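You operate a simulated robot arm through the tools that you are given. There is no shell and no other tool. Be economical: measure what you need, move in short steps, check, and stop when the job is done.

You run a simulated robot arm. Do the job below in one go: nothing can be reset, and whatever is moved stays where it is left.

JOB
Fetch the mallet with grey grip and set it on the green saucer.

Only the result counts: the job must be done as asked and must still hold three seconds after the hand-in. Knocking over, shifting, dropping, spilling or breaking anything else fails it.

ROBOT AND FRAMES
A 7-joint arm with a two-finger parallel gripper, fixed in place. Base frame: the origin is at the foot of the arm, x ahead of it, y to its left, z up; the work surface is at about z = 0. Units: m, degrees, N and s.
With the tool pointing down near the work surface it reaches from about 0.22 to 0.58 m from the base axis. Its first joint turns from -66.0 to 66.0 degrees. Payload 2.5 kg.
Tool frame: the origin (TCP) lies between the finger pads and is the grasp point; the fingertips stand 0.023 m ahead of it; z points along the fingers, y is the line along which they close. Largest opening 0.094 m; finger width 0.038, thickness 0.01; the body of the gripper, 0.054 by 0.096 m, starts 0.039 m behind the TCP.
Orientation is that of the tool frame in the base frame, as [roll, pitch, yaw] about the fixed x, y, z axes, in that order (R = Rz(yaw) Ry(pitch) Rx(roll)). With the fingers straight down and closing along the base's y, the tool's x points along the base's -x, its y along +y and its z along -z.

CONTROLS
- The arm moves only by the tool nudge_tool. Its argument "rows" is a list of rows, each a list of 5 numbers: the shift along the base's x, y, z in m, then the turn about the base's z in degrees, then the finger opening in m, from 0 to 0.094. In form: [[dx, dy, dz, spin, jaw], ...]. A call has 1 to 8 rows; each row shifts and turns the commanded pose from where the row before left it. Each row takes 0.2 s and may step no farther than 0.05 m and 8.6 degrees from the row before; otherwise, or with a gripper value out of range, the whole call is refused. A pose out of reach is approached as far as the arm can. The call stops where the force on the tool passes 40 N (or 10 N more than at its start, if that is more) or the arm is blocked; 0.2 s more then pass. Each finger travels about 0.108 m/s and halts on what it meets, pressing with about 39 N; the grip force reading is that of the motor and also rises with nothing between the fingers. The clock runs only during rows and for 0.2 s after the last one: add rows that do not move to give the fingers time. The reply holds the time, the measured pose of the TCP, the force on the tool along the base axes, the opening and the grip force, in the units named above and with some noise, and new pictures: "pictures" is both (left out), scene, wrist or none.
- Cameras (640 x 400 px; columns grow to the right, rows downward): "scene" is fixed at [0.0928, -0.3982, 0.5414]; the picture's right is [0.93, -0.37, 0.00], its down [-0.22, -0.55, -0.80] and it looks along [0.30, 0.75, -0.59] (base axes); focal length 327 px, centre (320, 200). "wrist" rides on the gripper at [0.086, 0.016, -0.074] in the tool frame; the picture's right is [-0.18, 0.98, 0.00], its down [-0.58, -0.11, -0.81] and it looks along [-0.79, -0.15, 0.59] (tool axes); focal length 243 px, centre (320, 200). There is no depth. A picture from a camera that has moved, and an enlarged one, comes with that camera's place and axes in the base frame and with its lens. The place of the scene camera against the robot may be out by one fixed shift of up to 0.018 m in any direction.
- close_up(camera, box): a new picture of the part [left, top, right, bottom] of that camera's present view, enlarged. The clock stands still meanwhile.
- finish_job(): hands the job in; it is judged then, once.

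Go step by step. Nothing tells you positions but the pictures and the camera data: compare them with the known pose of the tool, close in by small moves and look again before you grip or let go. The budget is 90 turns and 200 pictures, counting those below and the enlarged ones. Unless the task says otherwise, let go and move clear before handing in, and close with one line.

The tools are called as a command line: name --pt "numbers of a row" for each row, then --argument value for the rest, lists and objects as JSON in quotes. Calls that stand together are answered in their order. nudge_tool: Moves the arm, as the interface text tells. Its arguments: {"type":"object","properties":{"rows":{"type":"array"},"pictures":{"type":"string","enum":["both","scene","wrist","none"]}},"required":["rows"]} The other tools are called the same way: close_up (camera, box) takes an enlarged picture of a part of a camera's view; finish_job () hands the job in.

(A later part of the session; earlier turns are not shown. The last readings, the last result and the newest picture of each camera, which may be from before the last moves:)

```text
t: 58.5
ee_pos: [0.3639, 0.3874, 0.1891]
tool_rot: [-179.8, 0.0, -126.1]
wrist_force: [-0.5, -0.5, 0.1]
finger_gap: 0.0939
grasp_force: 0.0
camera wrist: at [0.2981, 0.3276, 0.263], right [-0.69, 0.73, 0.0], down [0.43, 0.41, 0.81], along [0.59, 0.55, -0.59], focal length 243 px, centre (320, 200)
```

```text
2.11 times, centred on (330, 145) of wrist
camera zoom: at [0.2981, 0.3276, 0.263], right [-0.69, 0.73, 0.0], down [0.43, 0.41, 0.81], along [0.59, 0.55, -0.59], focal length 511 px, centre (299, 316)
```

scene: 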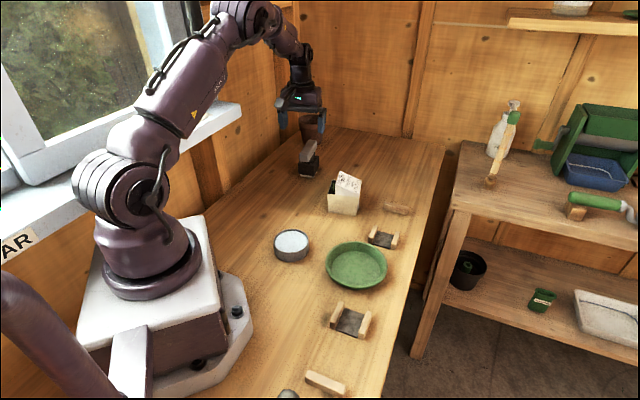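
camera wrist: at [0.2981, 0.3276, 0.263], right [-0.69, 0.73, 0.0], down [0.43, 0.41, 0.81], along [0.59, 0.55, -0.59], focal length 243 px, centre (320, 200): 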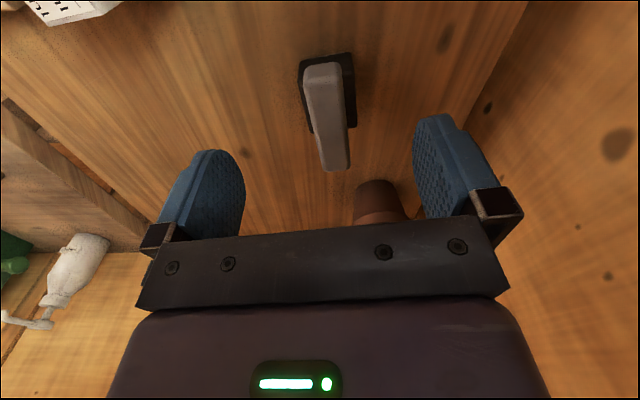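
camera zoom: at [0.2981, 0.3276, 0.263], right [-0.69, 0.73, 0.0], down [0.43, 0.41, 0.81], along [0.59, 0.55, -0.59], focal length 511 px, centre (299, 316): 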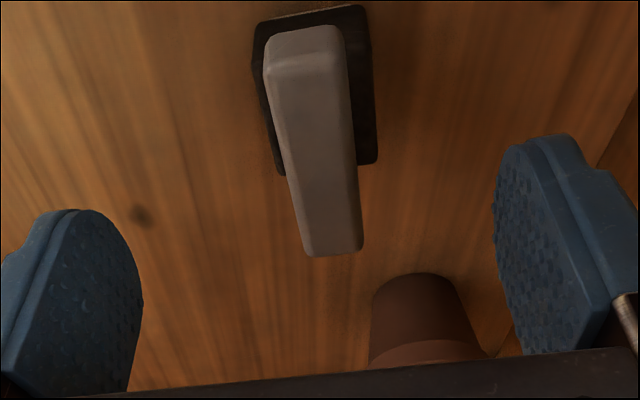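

This fits well: bar top z about 0.08, centre (0.396,0.434), axis 52°. I'll move over it, stopping above.

nudge_tool --pt "0.014 0.02 -0.02 -1.6 0.094" --pt "0.0135 0.0205 -0.03 0 0.094" --pt "0 0 -0.02 0 0.094" --pt "0 0 0 0 0.094" --pictures "wrist"

close_up --camera "wrist" --box '[220, 50, 440, 240]'

```text
t: 59.5
ee_pos: [0.3904, 0.4277, 0.1186]
tool_rot: [-179.9, -0.1, -127.9]
wrist_force: [0.6, 0.0, 0.0]
finger_gap: 0.0941
grasp_force: 0.1
camera wrist: at [0.3235, 0.3712, 0.1927], right [-0.66, 0.75, 0.0], down [0.44, 0.39, 0.81], along [0.6, 0.53, -0.59], focal length 243 px, centre (320, 200)
```

wrist: 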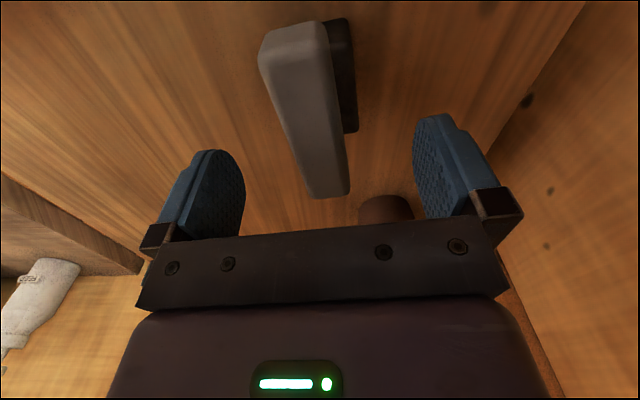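

```text
2.11 times, centred on (330, 145) of wrist
camera zoom: at [0.3235, 0.3712, 0.1927], right [-0.66, 0.75, 0.0], down [0.44, 0.39, 0.81], along [0.6, 0.53, -0.59], focal length 511 px, centre (299, 316)
```

zoom: 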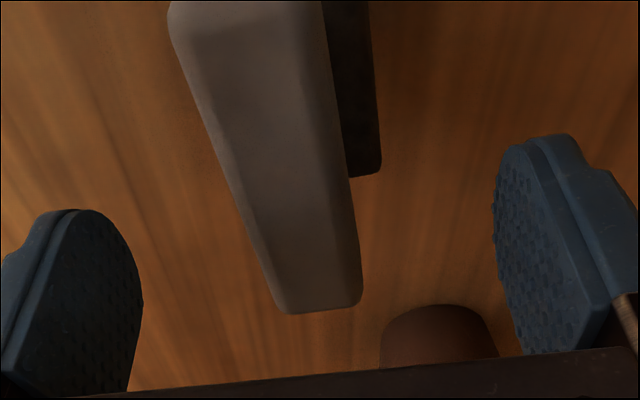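

The bar sits cleanly between the fingers. I'll move about 8 mm further along its axis and descend to z 0.066.

nudge_tool --pt "0.005 0.006 -0.015 0 0.094" --pt "0 0 -0.02 0 0.094" --pt "0 0 -0.017 0 0.094" --pt "0 0 0 0 0.094" --pictures "both"

close_up --camera "scene" --box '[270, 110, 350, 190]'

```text
t: 60.5
ee_pos: [0.3945, 0.4343, 0.0671]
tool_rot: [-179.8, 0.0, -127.8]
wrist_force: [0.3, 0.2, -0.6]
finger_gap: 0.0936
grasp_force: 0.1
camera wrist: at [0.3284, 0.3767, 0.141], right [-0.66, 0.75, 0.0], down [0.44, 0.39, 0.81], along [0.6, 0.53, -0.59], focal length 243 px, centre (320, 200)
```

scene: 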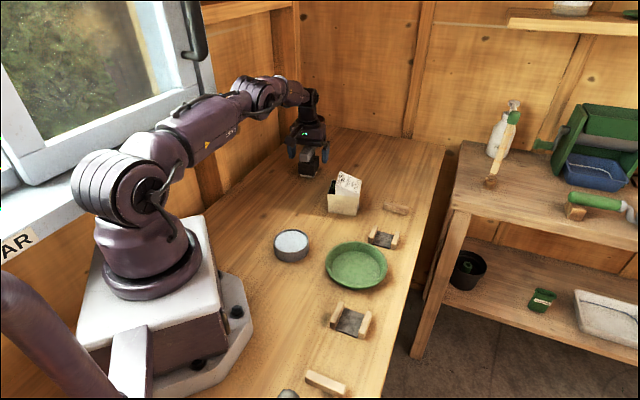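
wrist: 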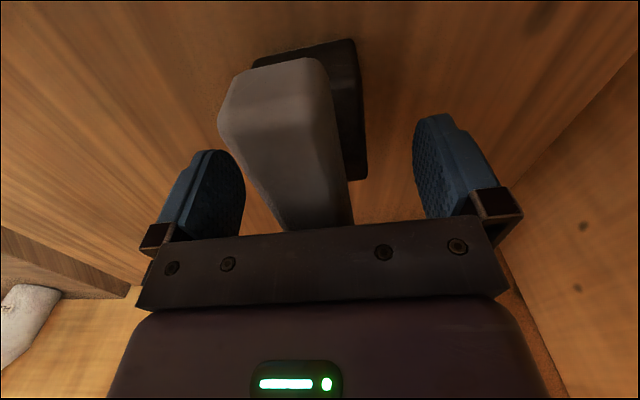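

```text
5.00 times, centred on (310, 150) of scene
camera zoom: at [0.0928, -0.3982, 0.5414], right [0.93, -0.37, 0.0], down [-0.22, -0.55, -0.8], along [0.3, 0.75, -0.59], focal length 1635 px, centre (370, 450)
```

zoom: 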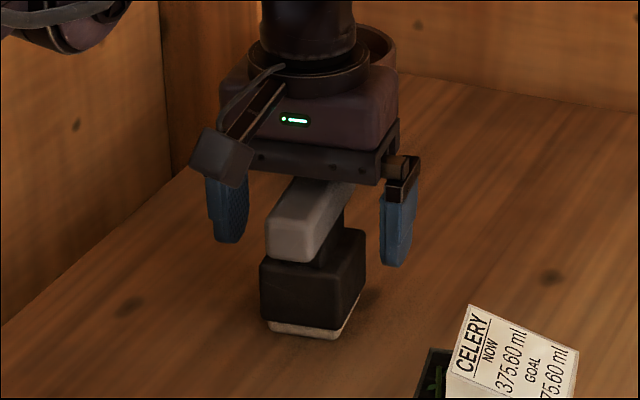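

Centred and at height. Closing, then a slow lift.

nudge_tool --pt "0 0 0 0 0.06" --pt "0 0 0 0 0.03" --pt "0 0 0 0 0.0" --pt "0 0 0 0 0.0" --pt "0 0 0 0 0.0" --pt "0 0 0 0 0.0" --pictures "wrist"

nudge_tool --pt "0 0 0.003 0 0.0" --pt "0 0 0.004 0 0.0" --pt "0 0 0.006 0 0.0" --pt "0 0 0.007 0 0.0" --pictures "both"

close_up --camera "scene" --box '[270, 110, 350, 190]'

```text
t: 61.9
ee_pos: [0.3948, 0.4342, 0.0671]
tool_rot: [-180.0, 0.0, -127.8]
wrist_force: [2.5, -1.5, 0.6]
finger_gap: 0.0515
grasp_force: 39.0
camera wrist: at [0.3284, 0.3766, 0.1411], right [-0.66, 0.75, 0.0], down [0.44, 0.39, 0.81], along [0.6, 0.53, -0.59], focal length 243 px, centre (320, 200)
```

wrist: 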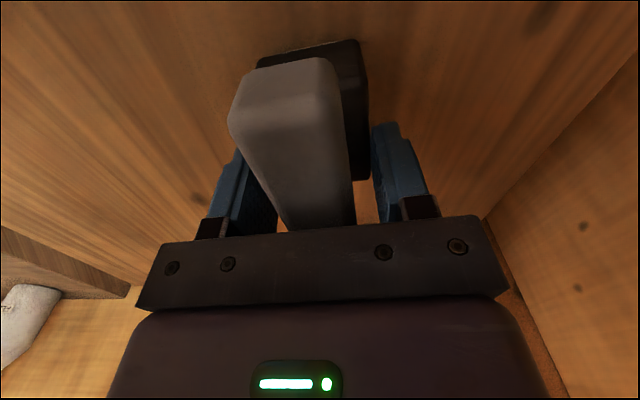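

```text
t: 62.9
ee_pos: [0.3945, 0.4348, 0.0869]
tool_rot: [-179.8, 0.0, -127.8]
wrist_force: [-0.6, -0.7, -3.5]
finger_gap: 0.0514
grasp_force: 38.9
camera wrist: at [0.3279, 0.376, 0.1608], right [-0.66, 0.75, 0.0], down [0.44, 0.39, 0.81], along [0.6, 0.53, -0.59], focal length 243 px, centre (320, 200)
```

scene: 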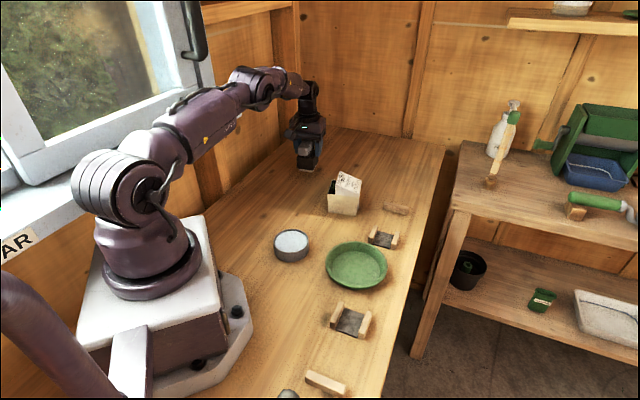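
wrist: 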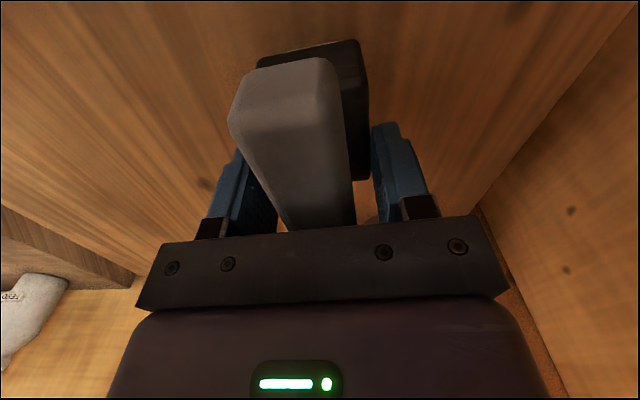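

```text
5.00 times, centred on (310, 150) of scene
camera zoom: at [0.0928, -0.3982, 0.5414], right [0.93, -0.37, 0.0], down [-0.22, -0.55, -0.8], along [0.3, 0.75, -0.59], focal length 1635 px, centre (370, 450)
```

zoom: 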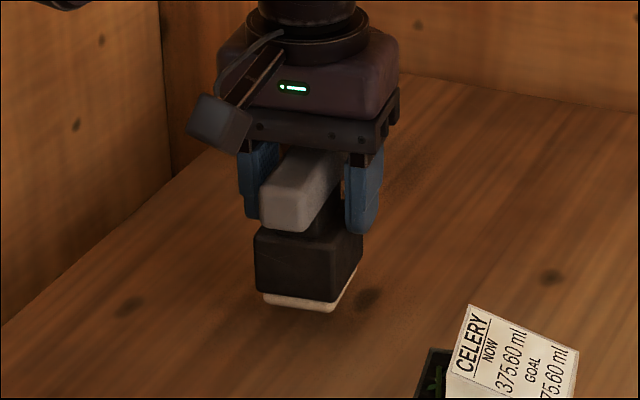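

It lifted freely, but the fingertips are holding the dark head's upper edge (0.051 wide), not the bar. I'll set it back down and regrip higher, on the bar.

nudge_tool --pt "0 0 -0.007 0 0.0" --pt "0 0 -0.006 0 0.0" --pt "0 0 -0.004 0 0.0" --pt "0 0 -0.0025 0 0.0" --pt "0 0 0 0 0.0" --pictures "none"

nudge_tool --pt "0 0 0 0 0.06" --pt "0 0 0 0 0.08" --pt "0 0 0.006 0 0.08" --pt "0 0 0.008 0 0.08" --pt "0 0 0 0 0.04" --pt "0 0 0 0 0.0" --pt "0 0 0 0 0.0" --pt "0 0 0 0 0.0" --pictures "both"

close_up --camera "scene" --box '[270, 110, 350, 190]'

```text
t: 64.1
ee_pos: [0.3957, 0.4345, 0.0678]
tool_rot: [-179.9, 0.1, -127.8]
wrist_force: [1.0, 0.0, -3.0]
finger_gap: 0.0514
grasp_force: 39.1
```

```text
t: 65.9
ee_pos: [0.3952, 0.4332, 0.0806]
tool_rot: [-179.9, -0.1, -127.8]
wrist_force: [0.0, -1.4, 0.5]
finger_gap: 0.0299
grasp_force: 38.9
camera wrist: at [0.3288, 0.3752, 0.1549], right [-0.66, 0.75, 0.0], down [0.44, 0.39, 0.81], along [0.6, 0.53, -0.59], focal length 243 px, centre (320, 200)
```

scene: 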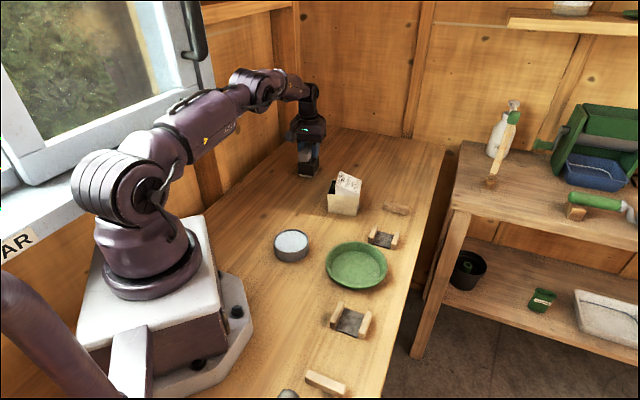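
wrist: 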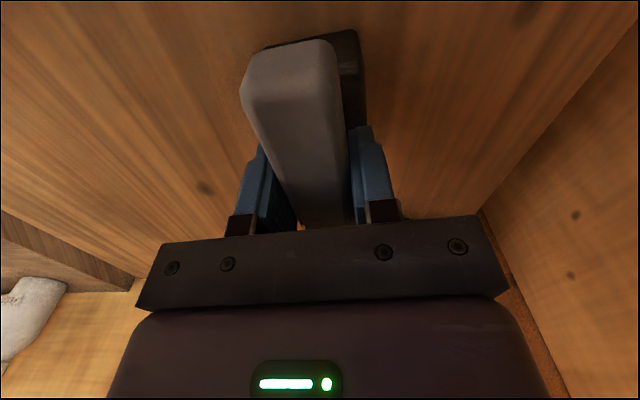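

```text
5.00 times, centred on (310, 150) of scene
camera zoom: at [0.0928, -0.3982, 0.5414], right [0.93, -0.37, 0.0], down [-0.22, -0.55, -0.8], along [0.3, 0.75, -0.59], focal length 1635 px, centre (370, 450)
```

zoom: 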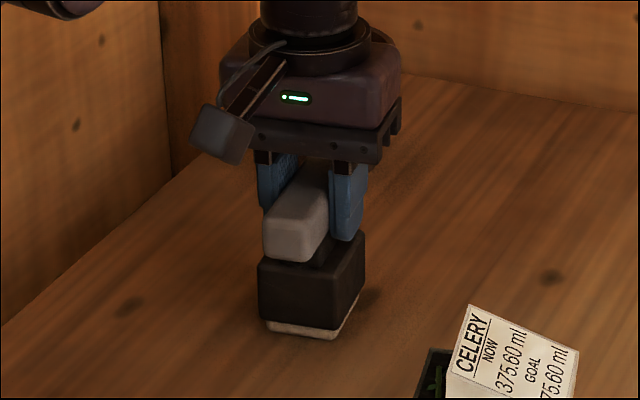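

Now the bar is held at 0.030. Lifting slowly, then up.

nudge_tool --pt "0 0 0.003 0 0.0" --pt "0 0 0.005 0 0.0" --pt "0 0 0.008 0 0.0" --pt "0 0 0.01 0 0.0" --pt "0 0 0.012 0 0.0" --pt "0 0 0.015 0 0.0" --pt "0 0 0.02 0 0.0" --pt "0 0 0.02 0 0.0" --pictures "both"

close_up --camera "scene" --box '[270, 80, 350, 180]'

```text
t: 67.7
ee_pos: [0.3944, 0.4338, 0.1753]
tool_rot: [-179.8, 0.1, -127.8]
wrist_force: [0.3, -0.8, -3.8]
finger_gap: 0.0296
grasp_force: 39.0
camera wrist: at [0.3291, 0.3752, 0.2507], right [-0.66, 0.75, 0.0], down [0.44, 0.39, 0.81], along [0.6, 0.53, -0.59], focal length 243 px, centre (320, 200)
```

scene: 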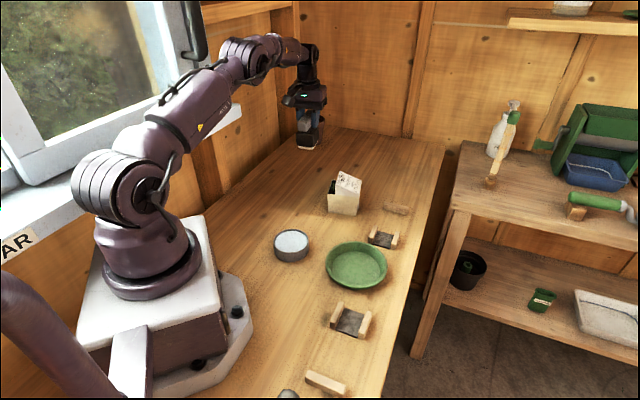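
wrist: 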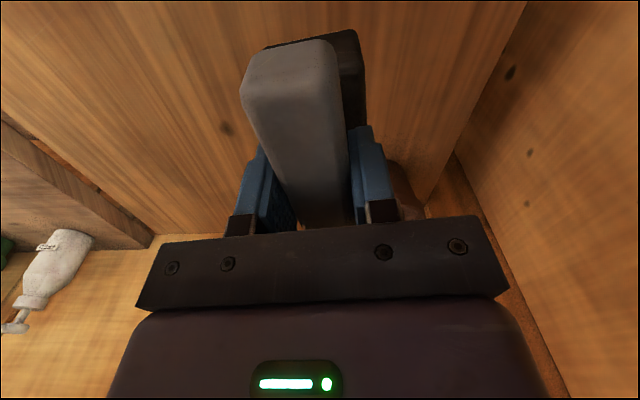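

```text
4.00 times, centred on (310, 130) of scene
camera zoom: at [0.0928, -0.3982, 0.5414], right [0.93, -0.37, 0.0], down [-0.22, -0.55, -0.8], along [0.3, 0.75, -0.59], focal length 1308 px, centre (360, 480)
```

zoom: 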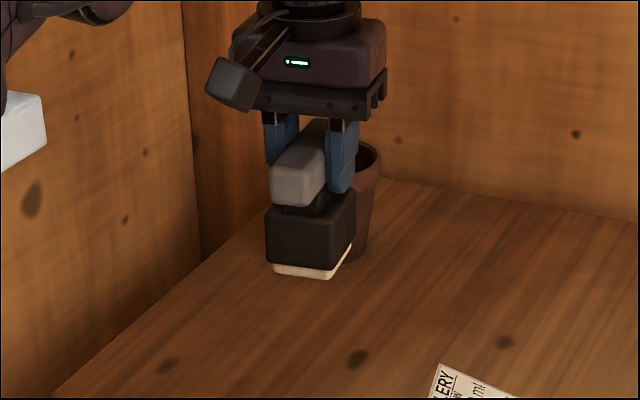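

Held level and secure. I'll raise and carry it around the carton toward the saucer at (0.343,0.021).

nudge_tool --pt "-0.01 -0.005 0.025 0 0.0" --pt "-0.02 -0.02 0.025 -4 0.0" --pt "-0.02 -0.03 0.015 -5 0.0" --pt "-0.02 -0.04 0.01 -5 0.0" --pt "-0.02 -0.04 0 -5 0.0" --pt "-0.02 -0.04 0 -5 0.0" --pt "0 -0.045 0 -5 0.0" --pt "0 -0.04 0 -5 0.0" --pictures "none"

nudge_tool --pt "0 -0.04 0 -5 0.0" --pt "0.01 -0.04 0 -5 0.0" --pt "0.02 -0.035 0 -3 0.0" --pt "0.02 -0.03 0 0 0.0" --pt "0.008 -0.007 0 0 0.0" --pt "0 0 0 0 0.0" --pictures "both"

```text
t: 69.5
ee_pos: [0.2877, 0.1742, 0.2492]
tool_rot: [-180.0, 0.1, -162.0]
wrist_force: [-0.1, 0.0, -3.0]
finger_gap: 0.0297
grasp_force: 39.4
```

```text
t: 70.9
ee_pos: [0.3446, 0.0218, 0.2502]
tool_rot: [-179.9, -0.1, -174.9]
wrist_force: [-0.8, -0.3, -2.6]
finger_gap: 0.0295
grasp_force: 38.9
camera wrist: at [0.2567, 0.0299, 0.3239], right [0.09, 1.0, 0.0], down [0.59, -0.05, 0.81], along [0.8, -0.08, -0.59], focal length 243 px, centre (320, 200)
```

scene: 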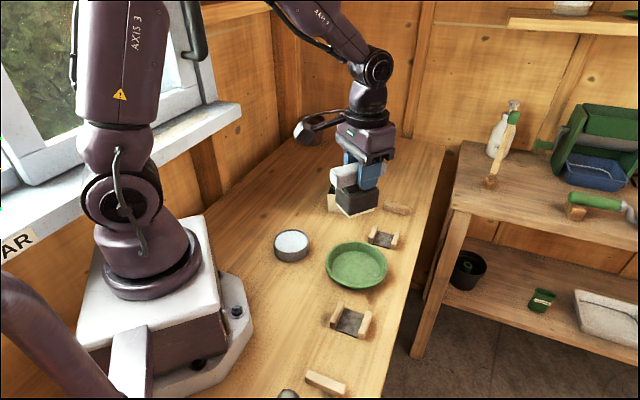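
wrist: 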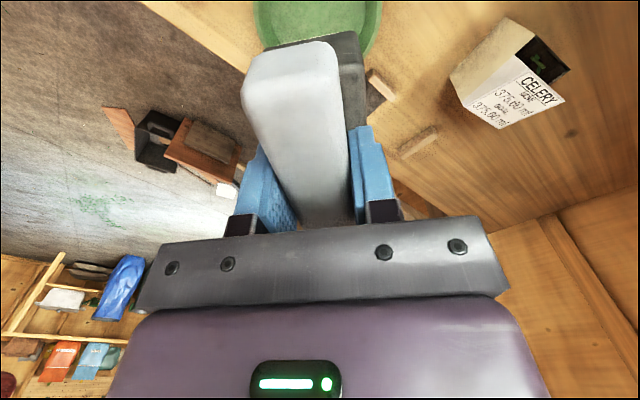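

The saucer centre from several views is (0.345,0.020). I'll descend to a hover and check.

nudge_tool --pt "0 -0.002 -0.03 0 0.0" --pt "0 0 -0.035 0 0.0" --pt "0 0 -0.03 0 0.0" --pt "0 0 -0.02 0 0.0" --pt "0 0 0 0 0.0" --pictures "both"

close_up --camera "scene" --box '[300, 190, 420, 300]'

close_up --camera "wrist" --box '[200, 0, 440, 150]'

```text
t: 72.1
ee_pos: [0.346, 0.0192, 0.1341]
tool_rot: [-179.9, -0.1, -174.8]
wrist_force: [0.3, -0.1, -2.1]
finger_gap: 0.0301
grasp_force: 39.4
camera wrist: at [0.2562, 0.0285, 0.2088], right [0.09, 1.0, 0.0], down [0.59, -0.05, 0.81], along [0.8, -0.08, -0.59], focal length 243 px, centre (320, 200)
```

scene: 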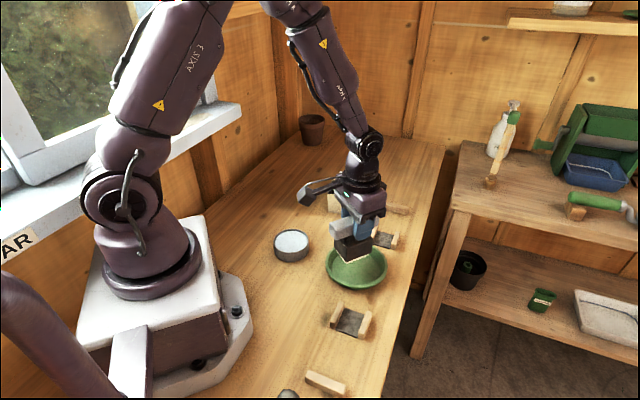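
wrist: 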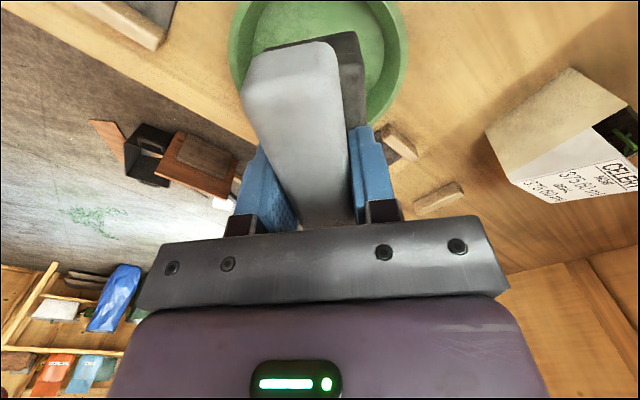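

```text
3.64 times, centred on (360, 245) of scene
camera zoom: at [0.0928, -0.3982, 0.5414], right [0.93, -0.37, 0.0], down [-0.22, -0.55, -0.8], along [0.3, 0.75, -0.59], focal length 1189 px, centre (174, 36)
```

zoom: 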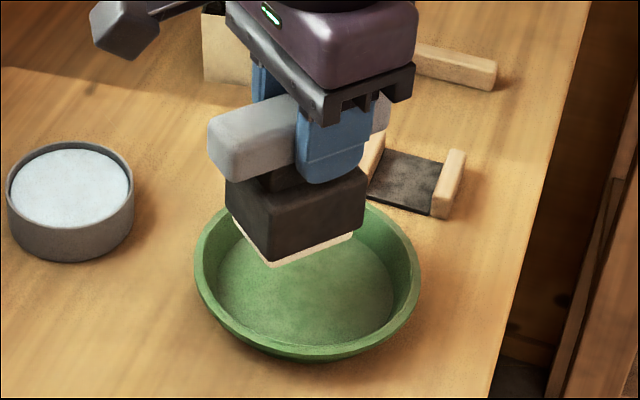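

```text
2.67 times, centred on (320, 75) of wrist
camera zoom: at [0.2562, 0.0285, 0.2088], right [0.09, 1.0, 0.0], down [0.59, -0.05, 0.81], along [0.8, -0.08, -0.59], focal length 647 px, centre (320, 533)
```

zoom: 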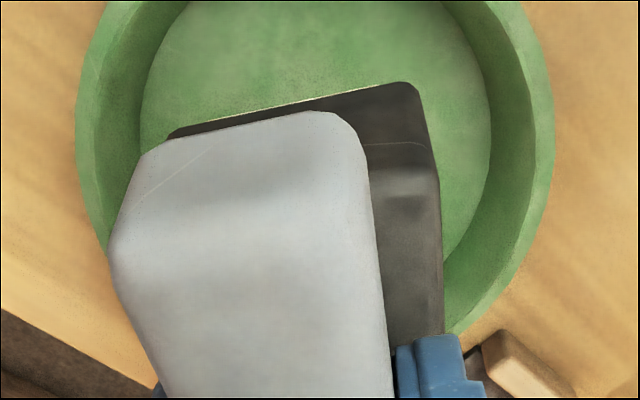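

The head is about 0.0515 by 0.055 and sits roughly 6 mm short of the saucer centre in x and 3 mm in y. I'll shift and lower, watching for contact.

nudge_tool --pt "0.006 0.003 -0.01 0 0.0" --pt "0 0 -0.012 0 0.0" --pt "0 0 -0.008 0 0.0" --pt "0 0 0 0 0.0" --pictures "both"

close_up --camera "scene" --box '[300, 190, 420, 300]'

close_up --camera "wrist" --box '[200, 0, 440, 150]'

```text
t: 73.1
ee_pos: [0.351, 0.0227, 0.1042]
tool_rot: [-179.8, 0.0, -174.8]
wrist_force: [0.1, -0.9, -2.1]
finger_gap: 0.0297
grasp_force: 38.4
camera wrist: at [0.2618, 0.0307, 0.1783], right [0.09, 1.0, 0.0], down [0.59, -0.05, 0.81], along [0.8, -0.08, -0.59], focal length 243 px, centre (320, 200)
```

scene: 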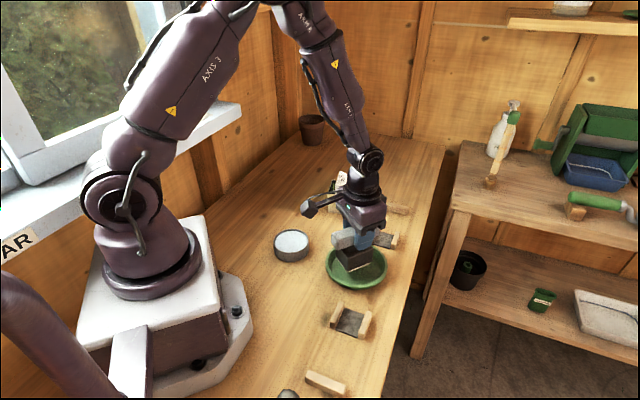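
wrist: 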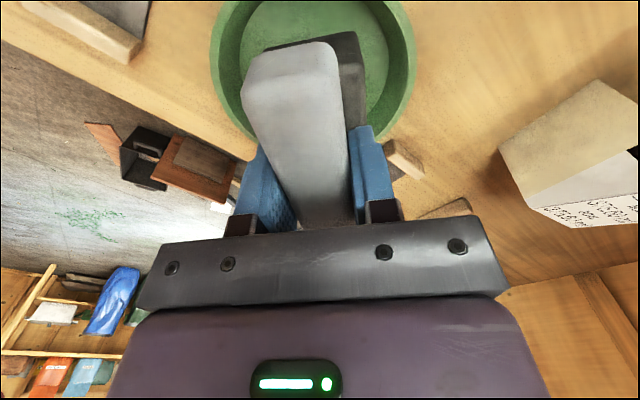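

```text
3.64 times, centred on (360, 245) of scene
camera zoom: at [0.0928, -0.3982, 0.5414], right [0.93, -0.37, 0.0], down [-0.22, -0.55, -0.8], along [0.3, 0.75, -0.59], focal length 1189 px, centre (174, 36)
```

zoom: 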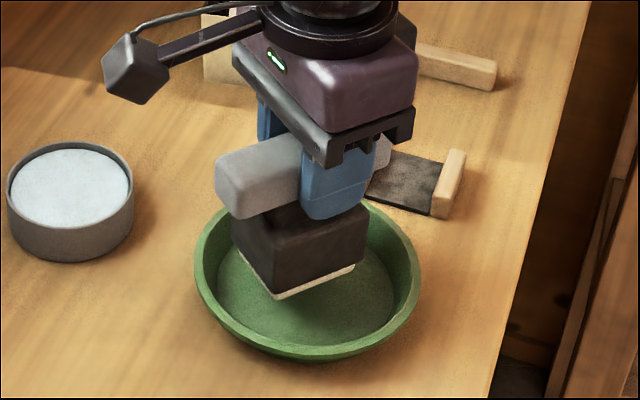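

```text
2.67 times, centred on (320, 75) of wrist
camera zoom: at [0.2618, 0.0307, 0.1783], right [0.09, 1.0, 0.0], down [0.59, -0.05, 0.81], along [0.8, -0.08, -0.59], focal length 647 px, centre (320, 533)
```

zoom: 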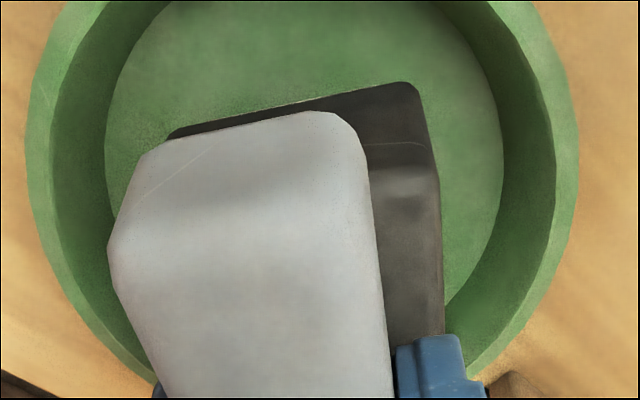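

Nearly centred. I'll add 4 mm in x and lower gently to contact.

nudge_tool --pt "0.004 0 -0.004 0 0.0" --pt "0 0 -0.003 0 0.0" --pt "0 0 -0.003 0 0.0" --pt "0 0 -0.002 0 0.0" --pt "0 0 0 0 0.0" --pictures "scene"

close_up --camera "scene" --box '[300, 190, 420, 300]'

```text
t: 74.3
ee_pos: [0.3541, 0.0208, 0.0913]
tool_rot: [-179.9, 0.0, -174.8]
wrist_force: [0.0, 0.1, -2.5]
finger_gap: 0.03
grasp_force: 38.5
```

scene: 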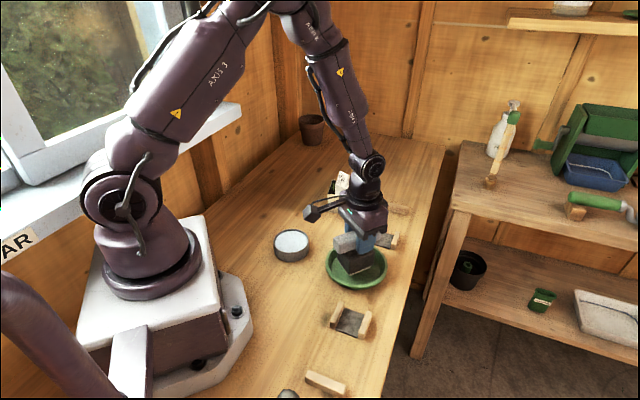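

```text
3.64 times, centred on (360, 245) of scene
camera zoom: at [0.0928, -0.3982, 0.5414], right [0.93, -0.37, 0.0], down [-0.22, -0.55, -0.8], along [0.3, 0.75, -0.59], focal length 1189 px, centre (174, 36)
```

zoom: 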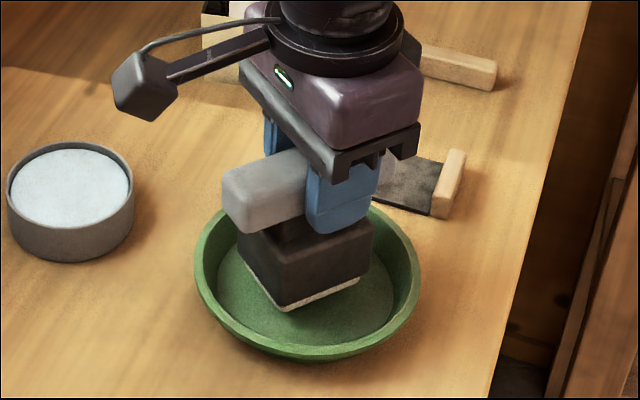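

nudge_tool --pt "0 0 -0.0015 0 0.0" --pt "0 0 -0.0015 0 0.0" --pt "0 0 0 0 0.0" --pictures "none"

nudge_tool --pt "0 0 -0.001 0 0.0" --pt "0 0 -0.001 0 0.0" --pt "0 0 0 0 0.0" --pictures "none"

```text
t: 75.1
ee_pos: [0.3546, 0.0211, 0.089]
tool_rot: [180.0, 0.0, -174.8]
wrist_force: [0.1, 0.0, -2.8]
finger_gap: 0.0298
grasp_force: 39.1
```

```text
t: 75.9
ee_pos: [0.3539, 0.0224, 0.0876]
tool_rot: [-179.9, -0.1, -174.8]
wrist_force: [0.1, -0.1, -1.9]
finger_gap: 0.0295
grasp_force: 39.6
```

nudge_tool --pt "0 0 -0.001 0 0.0" --pt "0 0 -0.001 0 0.0" --pt "0 0 0 0 0.0" --pictures "none"

close_up --camera "scene" --box '[320, 220, 400, 295]'

```text
t: 76.7
ee_pos: [0.3535, 0.0223, 0.0852]
tool_rot: [-179.9, 0.0, -174.7]
wrist_force: [0.2, 0.2, -2.9]
finger_gap: 0.0298
grasp_force: 38.7
```

```text
5.33 times, centred on (360, 258) of scene
camera zoom: at [0.0928, -0.3982, 0.5414], right [0.93, -0.37, 0.0], down [-0.22, -0.55, -0.8], along [0.3, 0.75, -0.59], focal length 1744 px, centre (107, -107)
```

zoom: 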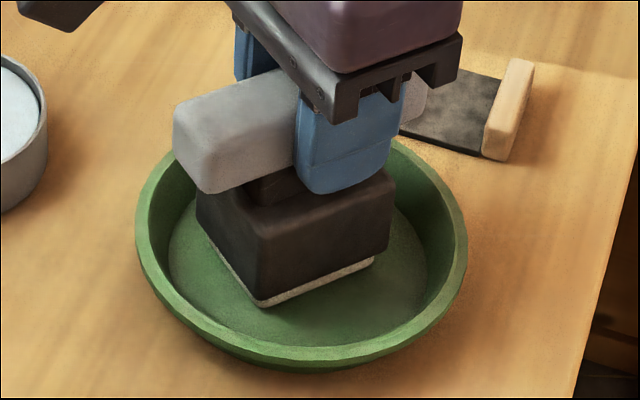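

Well placed over the floor, almost touching. I'll continue with 1 mm steps.

nudge_tool --pt "0 0 -0.001 0 0.0" --pt "0 0 -0.001 0 0.0" --pt "0 0 0 0 0.0" --pictures "none"

nudge_tool --pt "0 0 -0.001 0 0.0" --pt "0 0 0 0 0.0" --pictures "none"

```text
t: 77.7
ee_pos: [0.3544, 0.0229, 0.0856]
tool_rot: [-179.9, 0.2, -174.7]
wrist_force: [-2.6, -0.1, 11.9]
finger_gap: 0.0299
grasp_force: 38.7
stopped in row 3: the force on the tool passed its limit (the readings are from after the stop); the commanded pose is now the measured one
```

```text
t: 78.3
ee_pos: [0.3563, 0.0217, 0.0846]
tool_rot: [-179.9, 0.3, -174.8]
wrist_force: [-6.3, 1.1, 35.6]
finger_gap: 0.0297
grasp_force: 38.6
```

Contact is made. I'll relieve the press by about 1.5 mm, then open.

nudge_tool --pt "0 0 0.001 0 0.0" --pt "0 0 0.0 0 0.0" --pictures "none"

```text
t: 78.9
ee_pos: [0.3548, 0.0224, 0.0857]
tool_rot: [-179.9, 0.3, -174.8]
wrist_force: [1.3, 0.0, 21.3]
finger_gap: 0.0299
grasp_force: 38.9
```

nudge_tool --pt "0 0 0.001 0 0.0" --pt "0 0 0.0 0 0.0" --pictures "none"

```text
t: 79.5
ee_pos: [0.3537, 0.0213, 0.085]
tool_rot: [-179.9, 0.2, -174.8]
wrist_force: [3.9, 0.1, 5.9]
finger_gap: 0.0296
grasp_force: 39.0
```

Light contact now. I'll open slowly and rise clear.

nudge_tool --pt "0 0 0 0 0.04" --pt "0 0 0 0 0.06" --pt "0 0 0 0 0.085" --pt "0 0 0 0 0.085" --pt "0 0 0.03 0 0.085" --pt "0 0 0.04 0 0.085" --pt "0 0 0.04 0 0.085" --pt "0 0.0 0.04 0 0.085" --pictures "both"

close_up --camera "scene" --box '[300, 200, 420, 300]'

```text
t: 81.3
ee_pos: [0.3552, 0.021, 0.2372]
tool_rot: [-180.0, 0.1, -174.8]
wrist_force: [0.4, 0.8, -0.2]
finger_gap: 0.085
grasp_force: 0.2
camera wrist: at [0.2655, 0.0298, 0.3109], right [0.09, 1.0, 0.0], down [0.59, -0.05, 0.81], along [0.8, -0.08, -0.59], focal length 243 px, centre (320, 200)
```

scene: 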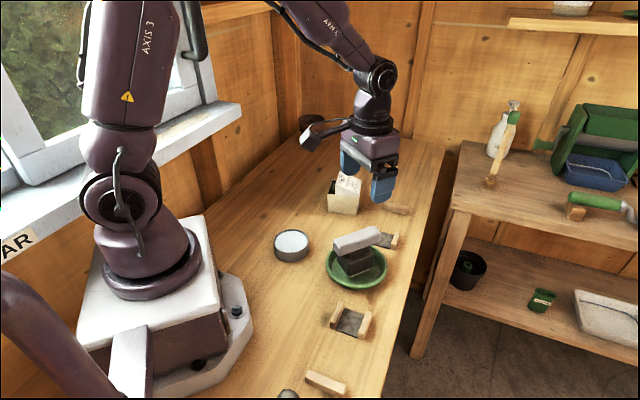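
wrist: 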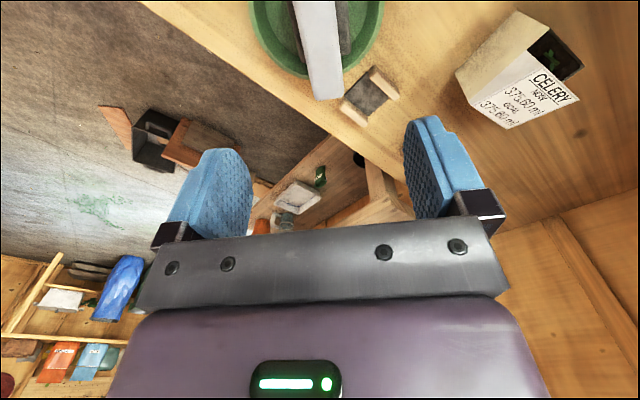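

```text
4.00 times, centred on (360, 250) of scene
camera zoom: at [0.0928, -0.3982, 0.5414], right [0.93, -0.37, 0.0], down [-0.22, -0.55, -0.8], along [0.3, 0.75, -0.59], focal length 1308 px, centre (160, 0)
```

zoom: 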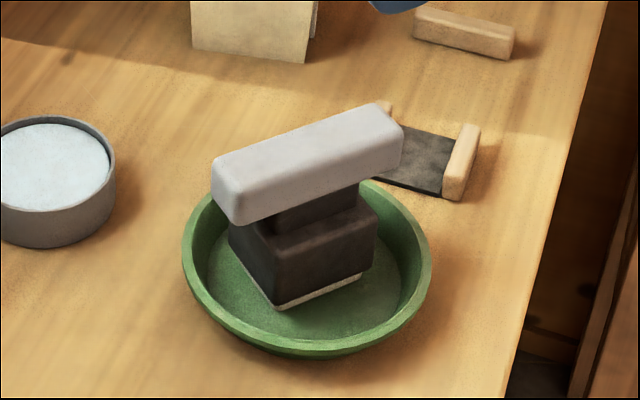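

The mallet stands upright in the saucer. I'll check the T-handle fixture hasn't shifted from its starting look.

close_up --camera "scene" --box '[260, 290, 436, 400]'

```text
3.64 times, centred on (348, 345) of scene
camera zoom: at [0.0928, -0.3982, 0.5414], right [0.93, -0.37, 0.0], down [-0.22, -0.55, -0.8], along [0.3, 0.75, -0.59], focal length 1189 px, centre (218, -327)
```

zoom: 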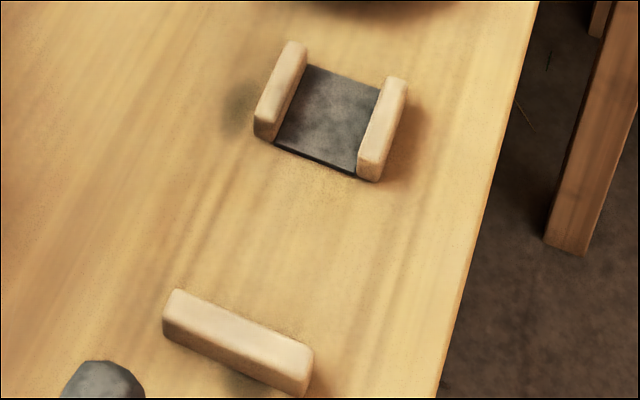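

The grey knob sits about 10 enlarged pixels (3–4 mm) off its starting position. I'll return to the exact pose of the earlier pre-grip picture for direct comparison.

nudge_tool --pt "-0.015 -0.016 0 -8.5 0.094" --pt "-0.015 -0.016 0 -8.5 0.094" --pt "-0.015 -0.016 0 -8.5 0.094" --pt "-0.015 -0.016 0 -8.5 0.094" --pt "-0.015 -0.016 0 -8.5 0.094" --pt "-0.015 -0.016 0 -8.5 0.094" --pt "-0.015 -0.016 0 -8.5 0.094" --pt "-0.015 -0.016 0 -8.5 0.094" --pictures "none"

nudge_tool --pt "-0.015 -0.016 0 -8.5 0.094" --pt "-0.015 -0.016 0 -8.5 0.094" --pt "-0.015 -0.016 0 -8.5 0.094" --pt "-0.015 -0.016 0 -8.5 0.094" --pt "-0.015 -0.016 0 -8.5 0.094" --pt "-0.015 -0.016 0 -8.5 0.094" --pt "-0.015 -0.016 0 -8.5 0.094" --pt "-0.015 -0.016 -0.03 -6.3 0.094" --pictures "none"

```text
t: 83.1
ee_pos: [0.235, -0.1052, 0.2356]
tool_rot: [-179.8, 0.1, 117.0]
wrist_force: [0.0, -0.7, 1.1]
finger_gap: 0.0941
grasp_force: 0.1
```

```text
t: 84.9
ee_pos: [0.1129, -0.2342, 0.2058]
tool_rot: [-179.9, 0.1, 51.2]
wrist_force: [0.7, 0.0, -0.3]
finger_gap: 0.0943
grasp_force: 0.1
```

nudge_tool --pt "0.0005 -0.002 -0.035 0.3 0.094" --pt "0 0 -0.03 0 0.094" --pt "0 0 0 0 0.094" --pictures "wrist"

close_up --camera "wrist" --box '[200, 50, 440, 240]'

```text
t: 85.7
ee_pos: [0.1136, -0.2351, 0.1397]
tool_rot: [-179.9, 0.1, 51.7]
wrist_force: [-0.3, 0.5, 0.4]
finger_gap: 0.0942
grasp_force: 0.0
camera wrist: at [0.1786, -0.1768, 0.2136], right [0.66, -0.75, 0.0], down [-0.44, -0.39, 0.81], along [-0.61, -0.53, -0.59], focal length 243 px, centre (320, 200)
```

wrist: 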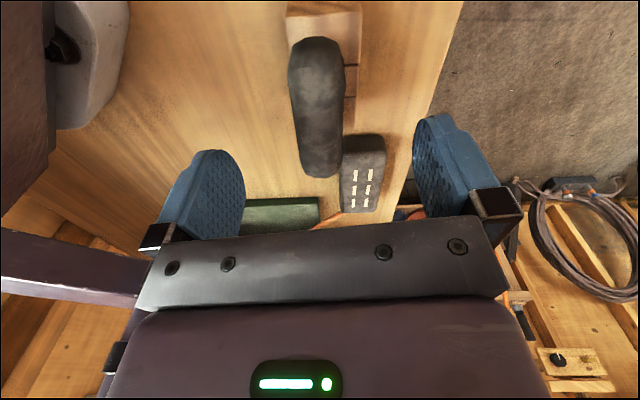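

```text
2.11 times, centred on (320, 145) of wrist
camera zoom: at [0.1786, -0.1768, 0.2136], right [0.66, -0.75, 0.0], down [-0.44, -0.39, 0.81], along [-0.61, -0.53, -0.59], focal length 511 px, centre (320, 316)
```

zoom: 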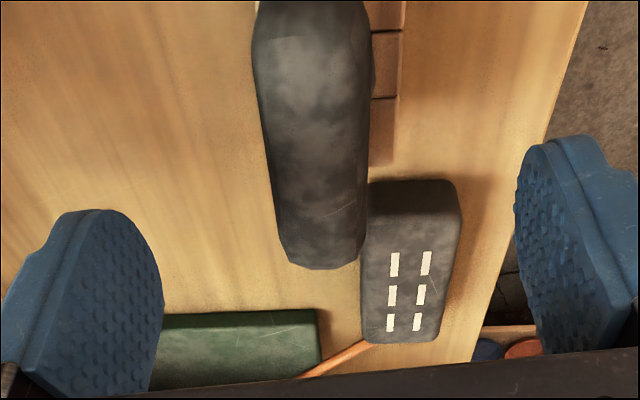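

Against static references, the bar now leans about 4–5 mm to one side. I'll re-grip it at the first grip's position (0.1124,-0.2365, yaw 44°), where it had been unloaded, to recentre it.

nudge_tool --pt "-0.0012 -0.0014 0 -7.5 0.094" --pt "0 0 -0.03 0 0.094" --pt "0 0 -0.025 0 0.094" --pt "0 0 0 0 0.094" --pictures "wrist"

close_up --camera "wrist" --box '[200, 50, 440, 240]'

```text
t: 86.7
ee_pos: [0.1136, -0.238, 0.0857]
tool_rot: [-179.9, 0.1, 44.2]
wrist_force: [-0.4, 0.0, 0.6]
finger_gap: 0.0941
grasp_force: 0.1
camera wrist: at [0.1862, -0.1882, 0.1601], right [0.55, -0.83, 0.0], down [-0.49, -0.33, 0.81], along [-0.67, -0.45, -0.59], focal length 243 px, centre (320, 200)
```

wrist: 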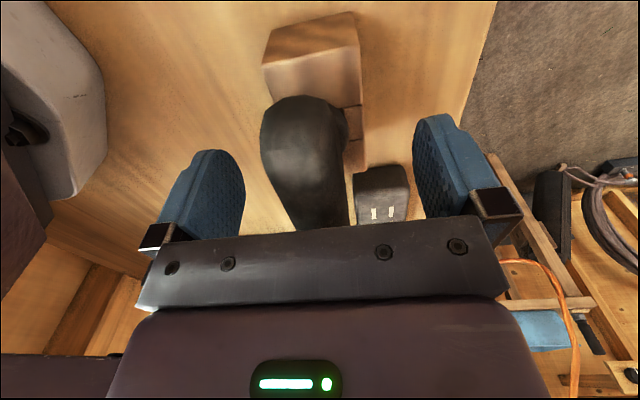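

```text
2.11 times, centred on (320, 145) of wrist
camera zoom: at [0.1862, -0.1882, 0.1601], right [0.55, -0.83, 0.0], down [-0.49, -0.33, 0.81], along [-0.67, -0.45, -0.59], focal length 511 px, centre (320, 316)
```

zoom: 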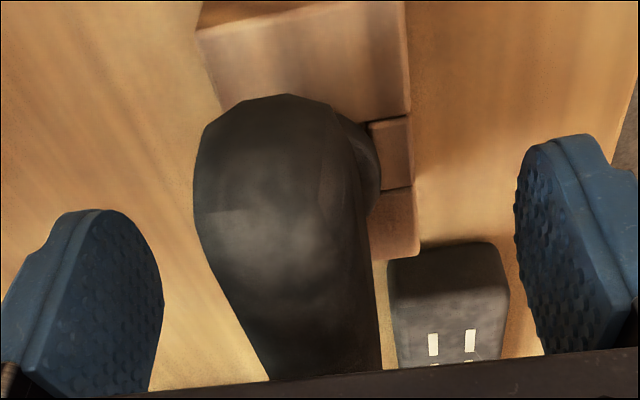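

The whole tool slid about 4.5 mm sideways in its slot, collar included. I'll close at the original centre to slide it back, release and compare.

nudge_tool --pt "-0.0006 0.0007 0 0 0.08" --pt "0 0 0 0 0.05" --pt "0 0 0 0 0.02" --pt "0 0 0 0 0.02" --pt "0 0 0 0 0.02" --pt "0 0 0 0 0.02" --pictures "wrist"

close_up --camera "wrist" --box '[200, 50, 440, 240]'

```text
t: 88.1
ee_pos: [0.1138, -0.2354, 0.0854]
tool_rot: [-179.9, 0.2, 44.2]
wrist_force: [-1.1, -0.2, 0.8]
finger_gap: 0.0273
grasp_force: 38.9
camera wrist: at [0.1855, -0.187, 0.1603], right [0.55, -0.83, 0.0], down [-0.49, -0.33, 0.81], along [-0.67, -0.45, -0.59], focal length 243 px, centre (320, 200)
```

wrist: 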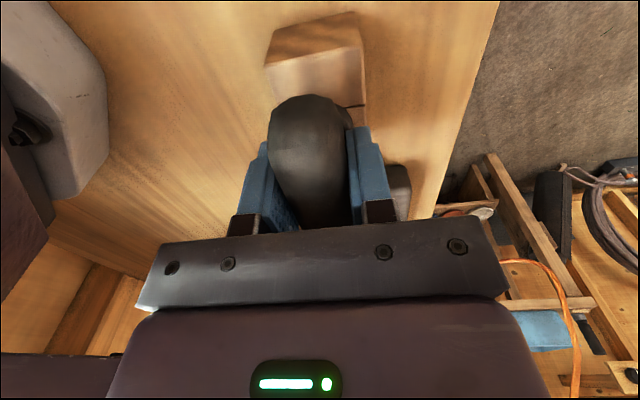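

```text
2.11 times, centred on (320, 145) of wrist
camera zoom: at [0.1855, -0.187, 0.1603], right [0.55, -0.83, 0.0], down [-0.49, -0.33, 0.81], along [-0.67, -0.45, -0.59], focal length 511 px, centre (320, 316)
```

zoom: 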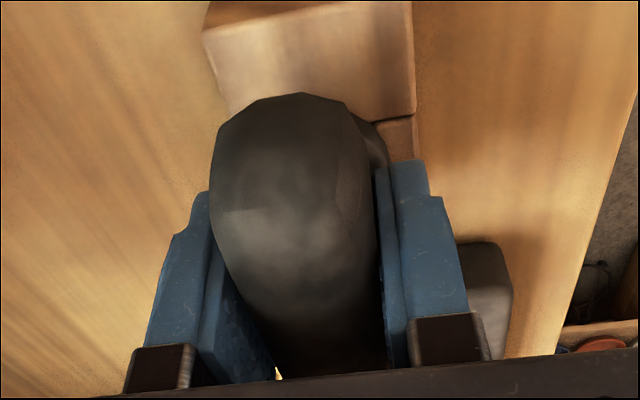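

Now it matches the first-grip picture to about 1 mm sideways, and is about 2 mm off along the bar. I'll nudge that, release, rise and compare again.

nudge_tool --pt "-0.001 -0.001 0 0 0.02" --pt "0 0 0 0 0.02" --pt "0 0 0 0 0.04" --pt "0 0 0 0 0.07" --pt "0 0 0 0 0.094" --pt "0 0 0.03 0 0.094" --pt "0.0015 0 0.025 7.5 0.094" --pt "0 0 0 0 0.094" --pictures "both"

close_up --camera "wrist" --box '[200, 50, 440, 240]'

```text
t: 89.9
ee_pos: [0.1135, -0.2379, 0.1403]
tool_rot: [-180.0, 0.2, 51.6]
wrist_force: [-0.4, -0.2, 0.1]
finger_gap: 0.094
grasp_force: 0.1
camera wrist: at [0.1791, -0.1785, 0.2149], right [0.66, -0.75, 0.0], down [-0.44, -0.39, 0.81], along [-0.61, -0.53, -0.59], focal length 243 px, centre (320, 200)
```

scene: 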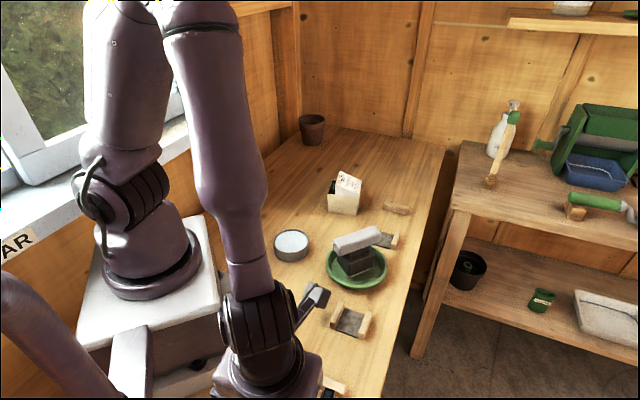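
wrist: 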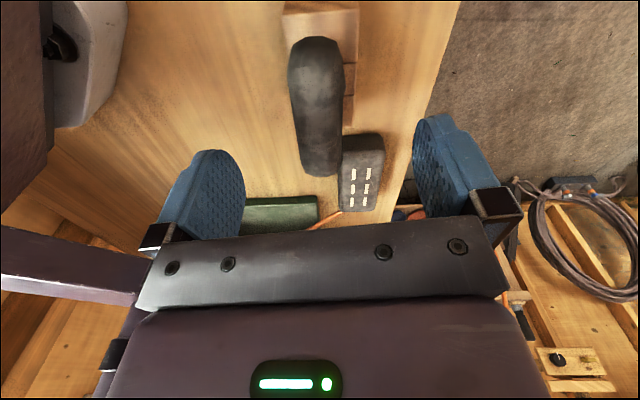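

```text
2.11 times, centred on (320, 145) of wrist
camera zoom: at [0.1791, -0.1785, 0.2149], right [0.66, -0.75, 0.0], down [-0.44, -0.39, 0.81], along [-0.61, -0.53, -0.59], focal length 511 px, centre (320, 316)
```

zoom: 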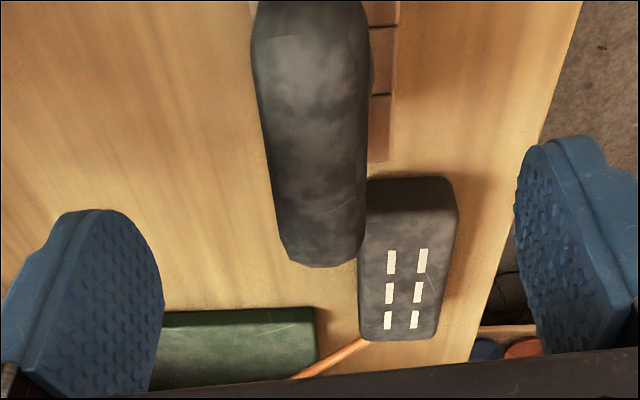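

It springs back about 3 mm on release. I'll overdrive by 4 mm to the other side and release again.

nudge_tool --pt "0.0017 -0.0015 0 -7.5 0.094" --pt "0 0 -0.03 0 0.094" --pt "0 0 -0.025 0 0.094" --pt "0 0 0 0 0.06" --pt "0 0 0 0 0.02" --pt "0 0 0 0 0.02" --pt "0 0 0 0 0.02" --pt "0 0 -0.001 0 0.02" --pictures "wrist"

nudge_tool --pt "0 0 0 0 0.035" --pt "0 0 0 0 0.05" --pt "0 0 0 0 0.07" --pt "0 0 0 0 0.094" --pt "0 0 0.03 0 0.094" --pt "-0.0017 0.0015 0.026 7.5 0.094" --pt "0 0 0 0 0.094" --pictures "wrist"

close_up --camera "wrist" --box '[200, 50, 440, 240]'

```text
t: 91.7
ee_pos: [0.1144, -0.2393, 0.0859]
tool_rot: [180.0, 0.2, 44.2]
wrist_force: [-4.9, 5.6, 39.1]
finger_gap: 0.0275
grasp_force: 39.1
camera wrist: at [0.1872, -0.1906, 0.1601], right [0.55, -0.83, 0.0], down [-0.49, -0.33, 0.81], along [-0.67, -0.45, -0.59], focal length 243 px, centre (320, 200)
```

wrist: 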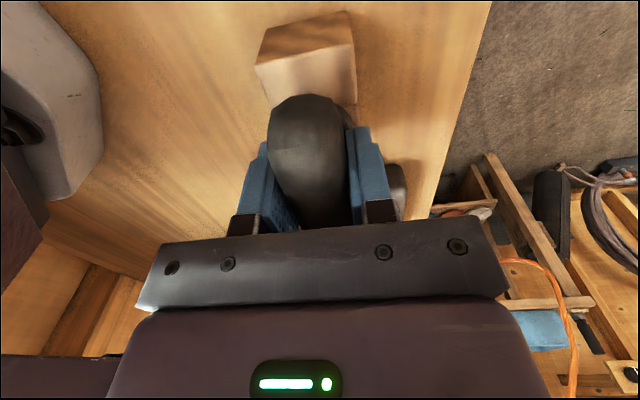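

```text
t: 93.3
ee_pos: [0.1144, -0.2369, 0.1429]
tool_rot: [-179.9, 0.1, 51.7]
wrist_force: [-0.1, 0.3, 0.3]
finger_gap: 0.0938
grasp_force: 0.1
camera wrist: at [0.1794, -0.179, 0.2166], right [0.66, -0.75, 0.0], down [-0.44, -0.39, 0.81], along [-0.61, -0.53, -0.59], focal length 243 px, centre (320, 200)
```

wrist: 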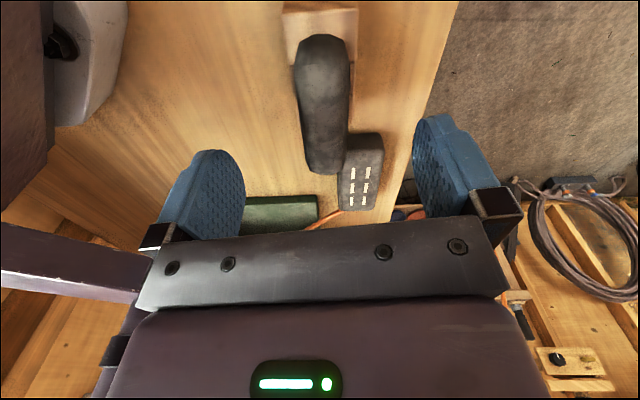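

```text
2.11 times, centred on (320, 145) of wrist
camera zoom: at [0.1794, -0.179, 0.2166], right [0.66, -0.75, 0.0], down [-0.44, -0.39, 0.81], along [-0.61, -0.53, -0.59], focal length 511 px, centre (320, 316)
```

zoom: 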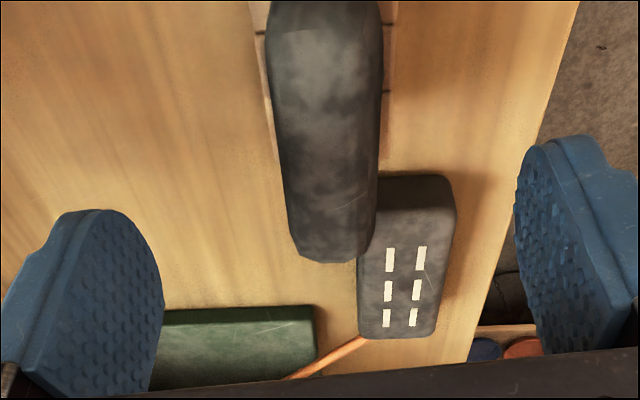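

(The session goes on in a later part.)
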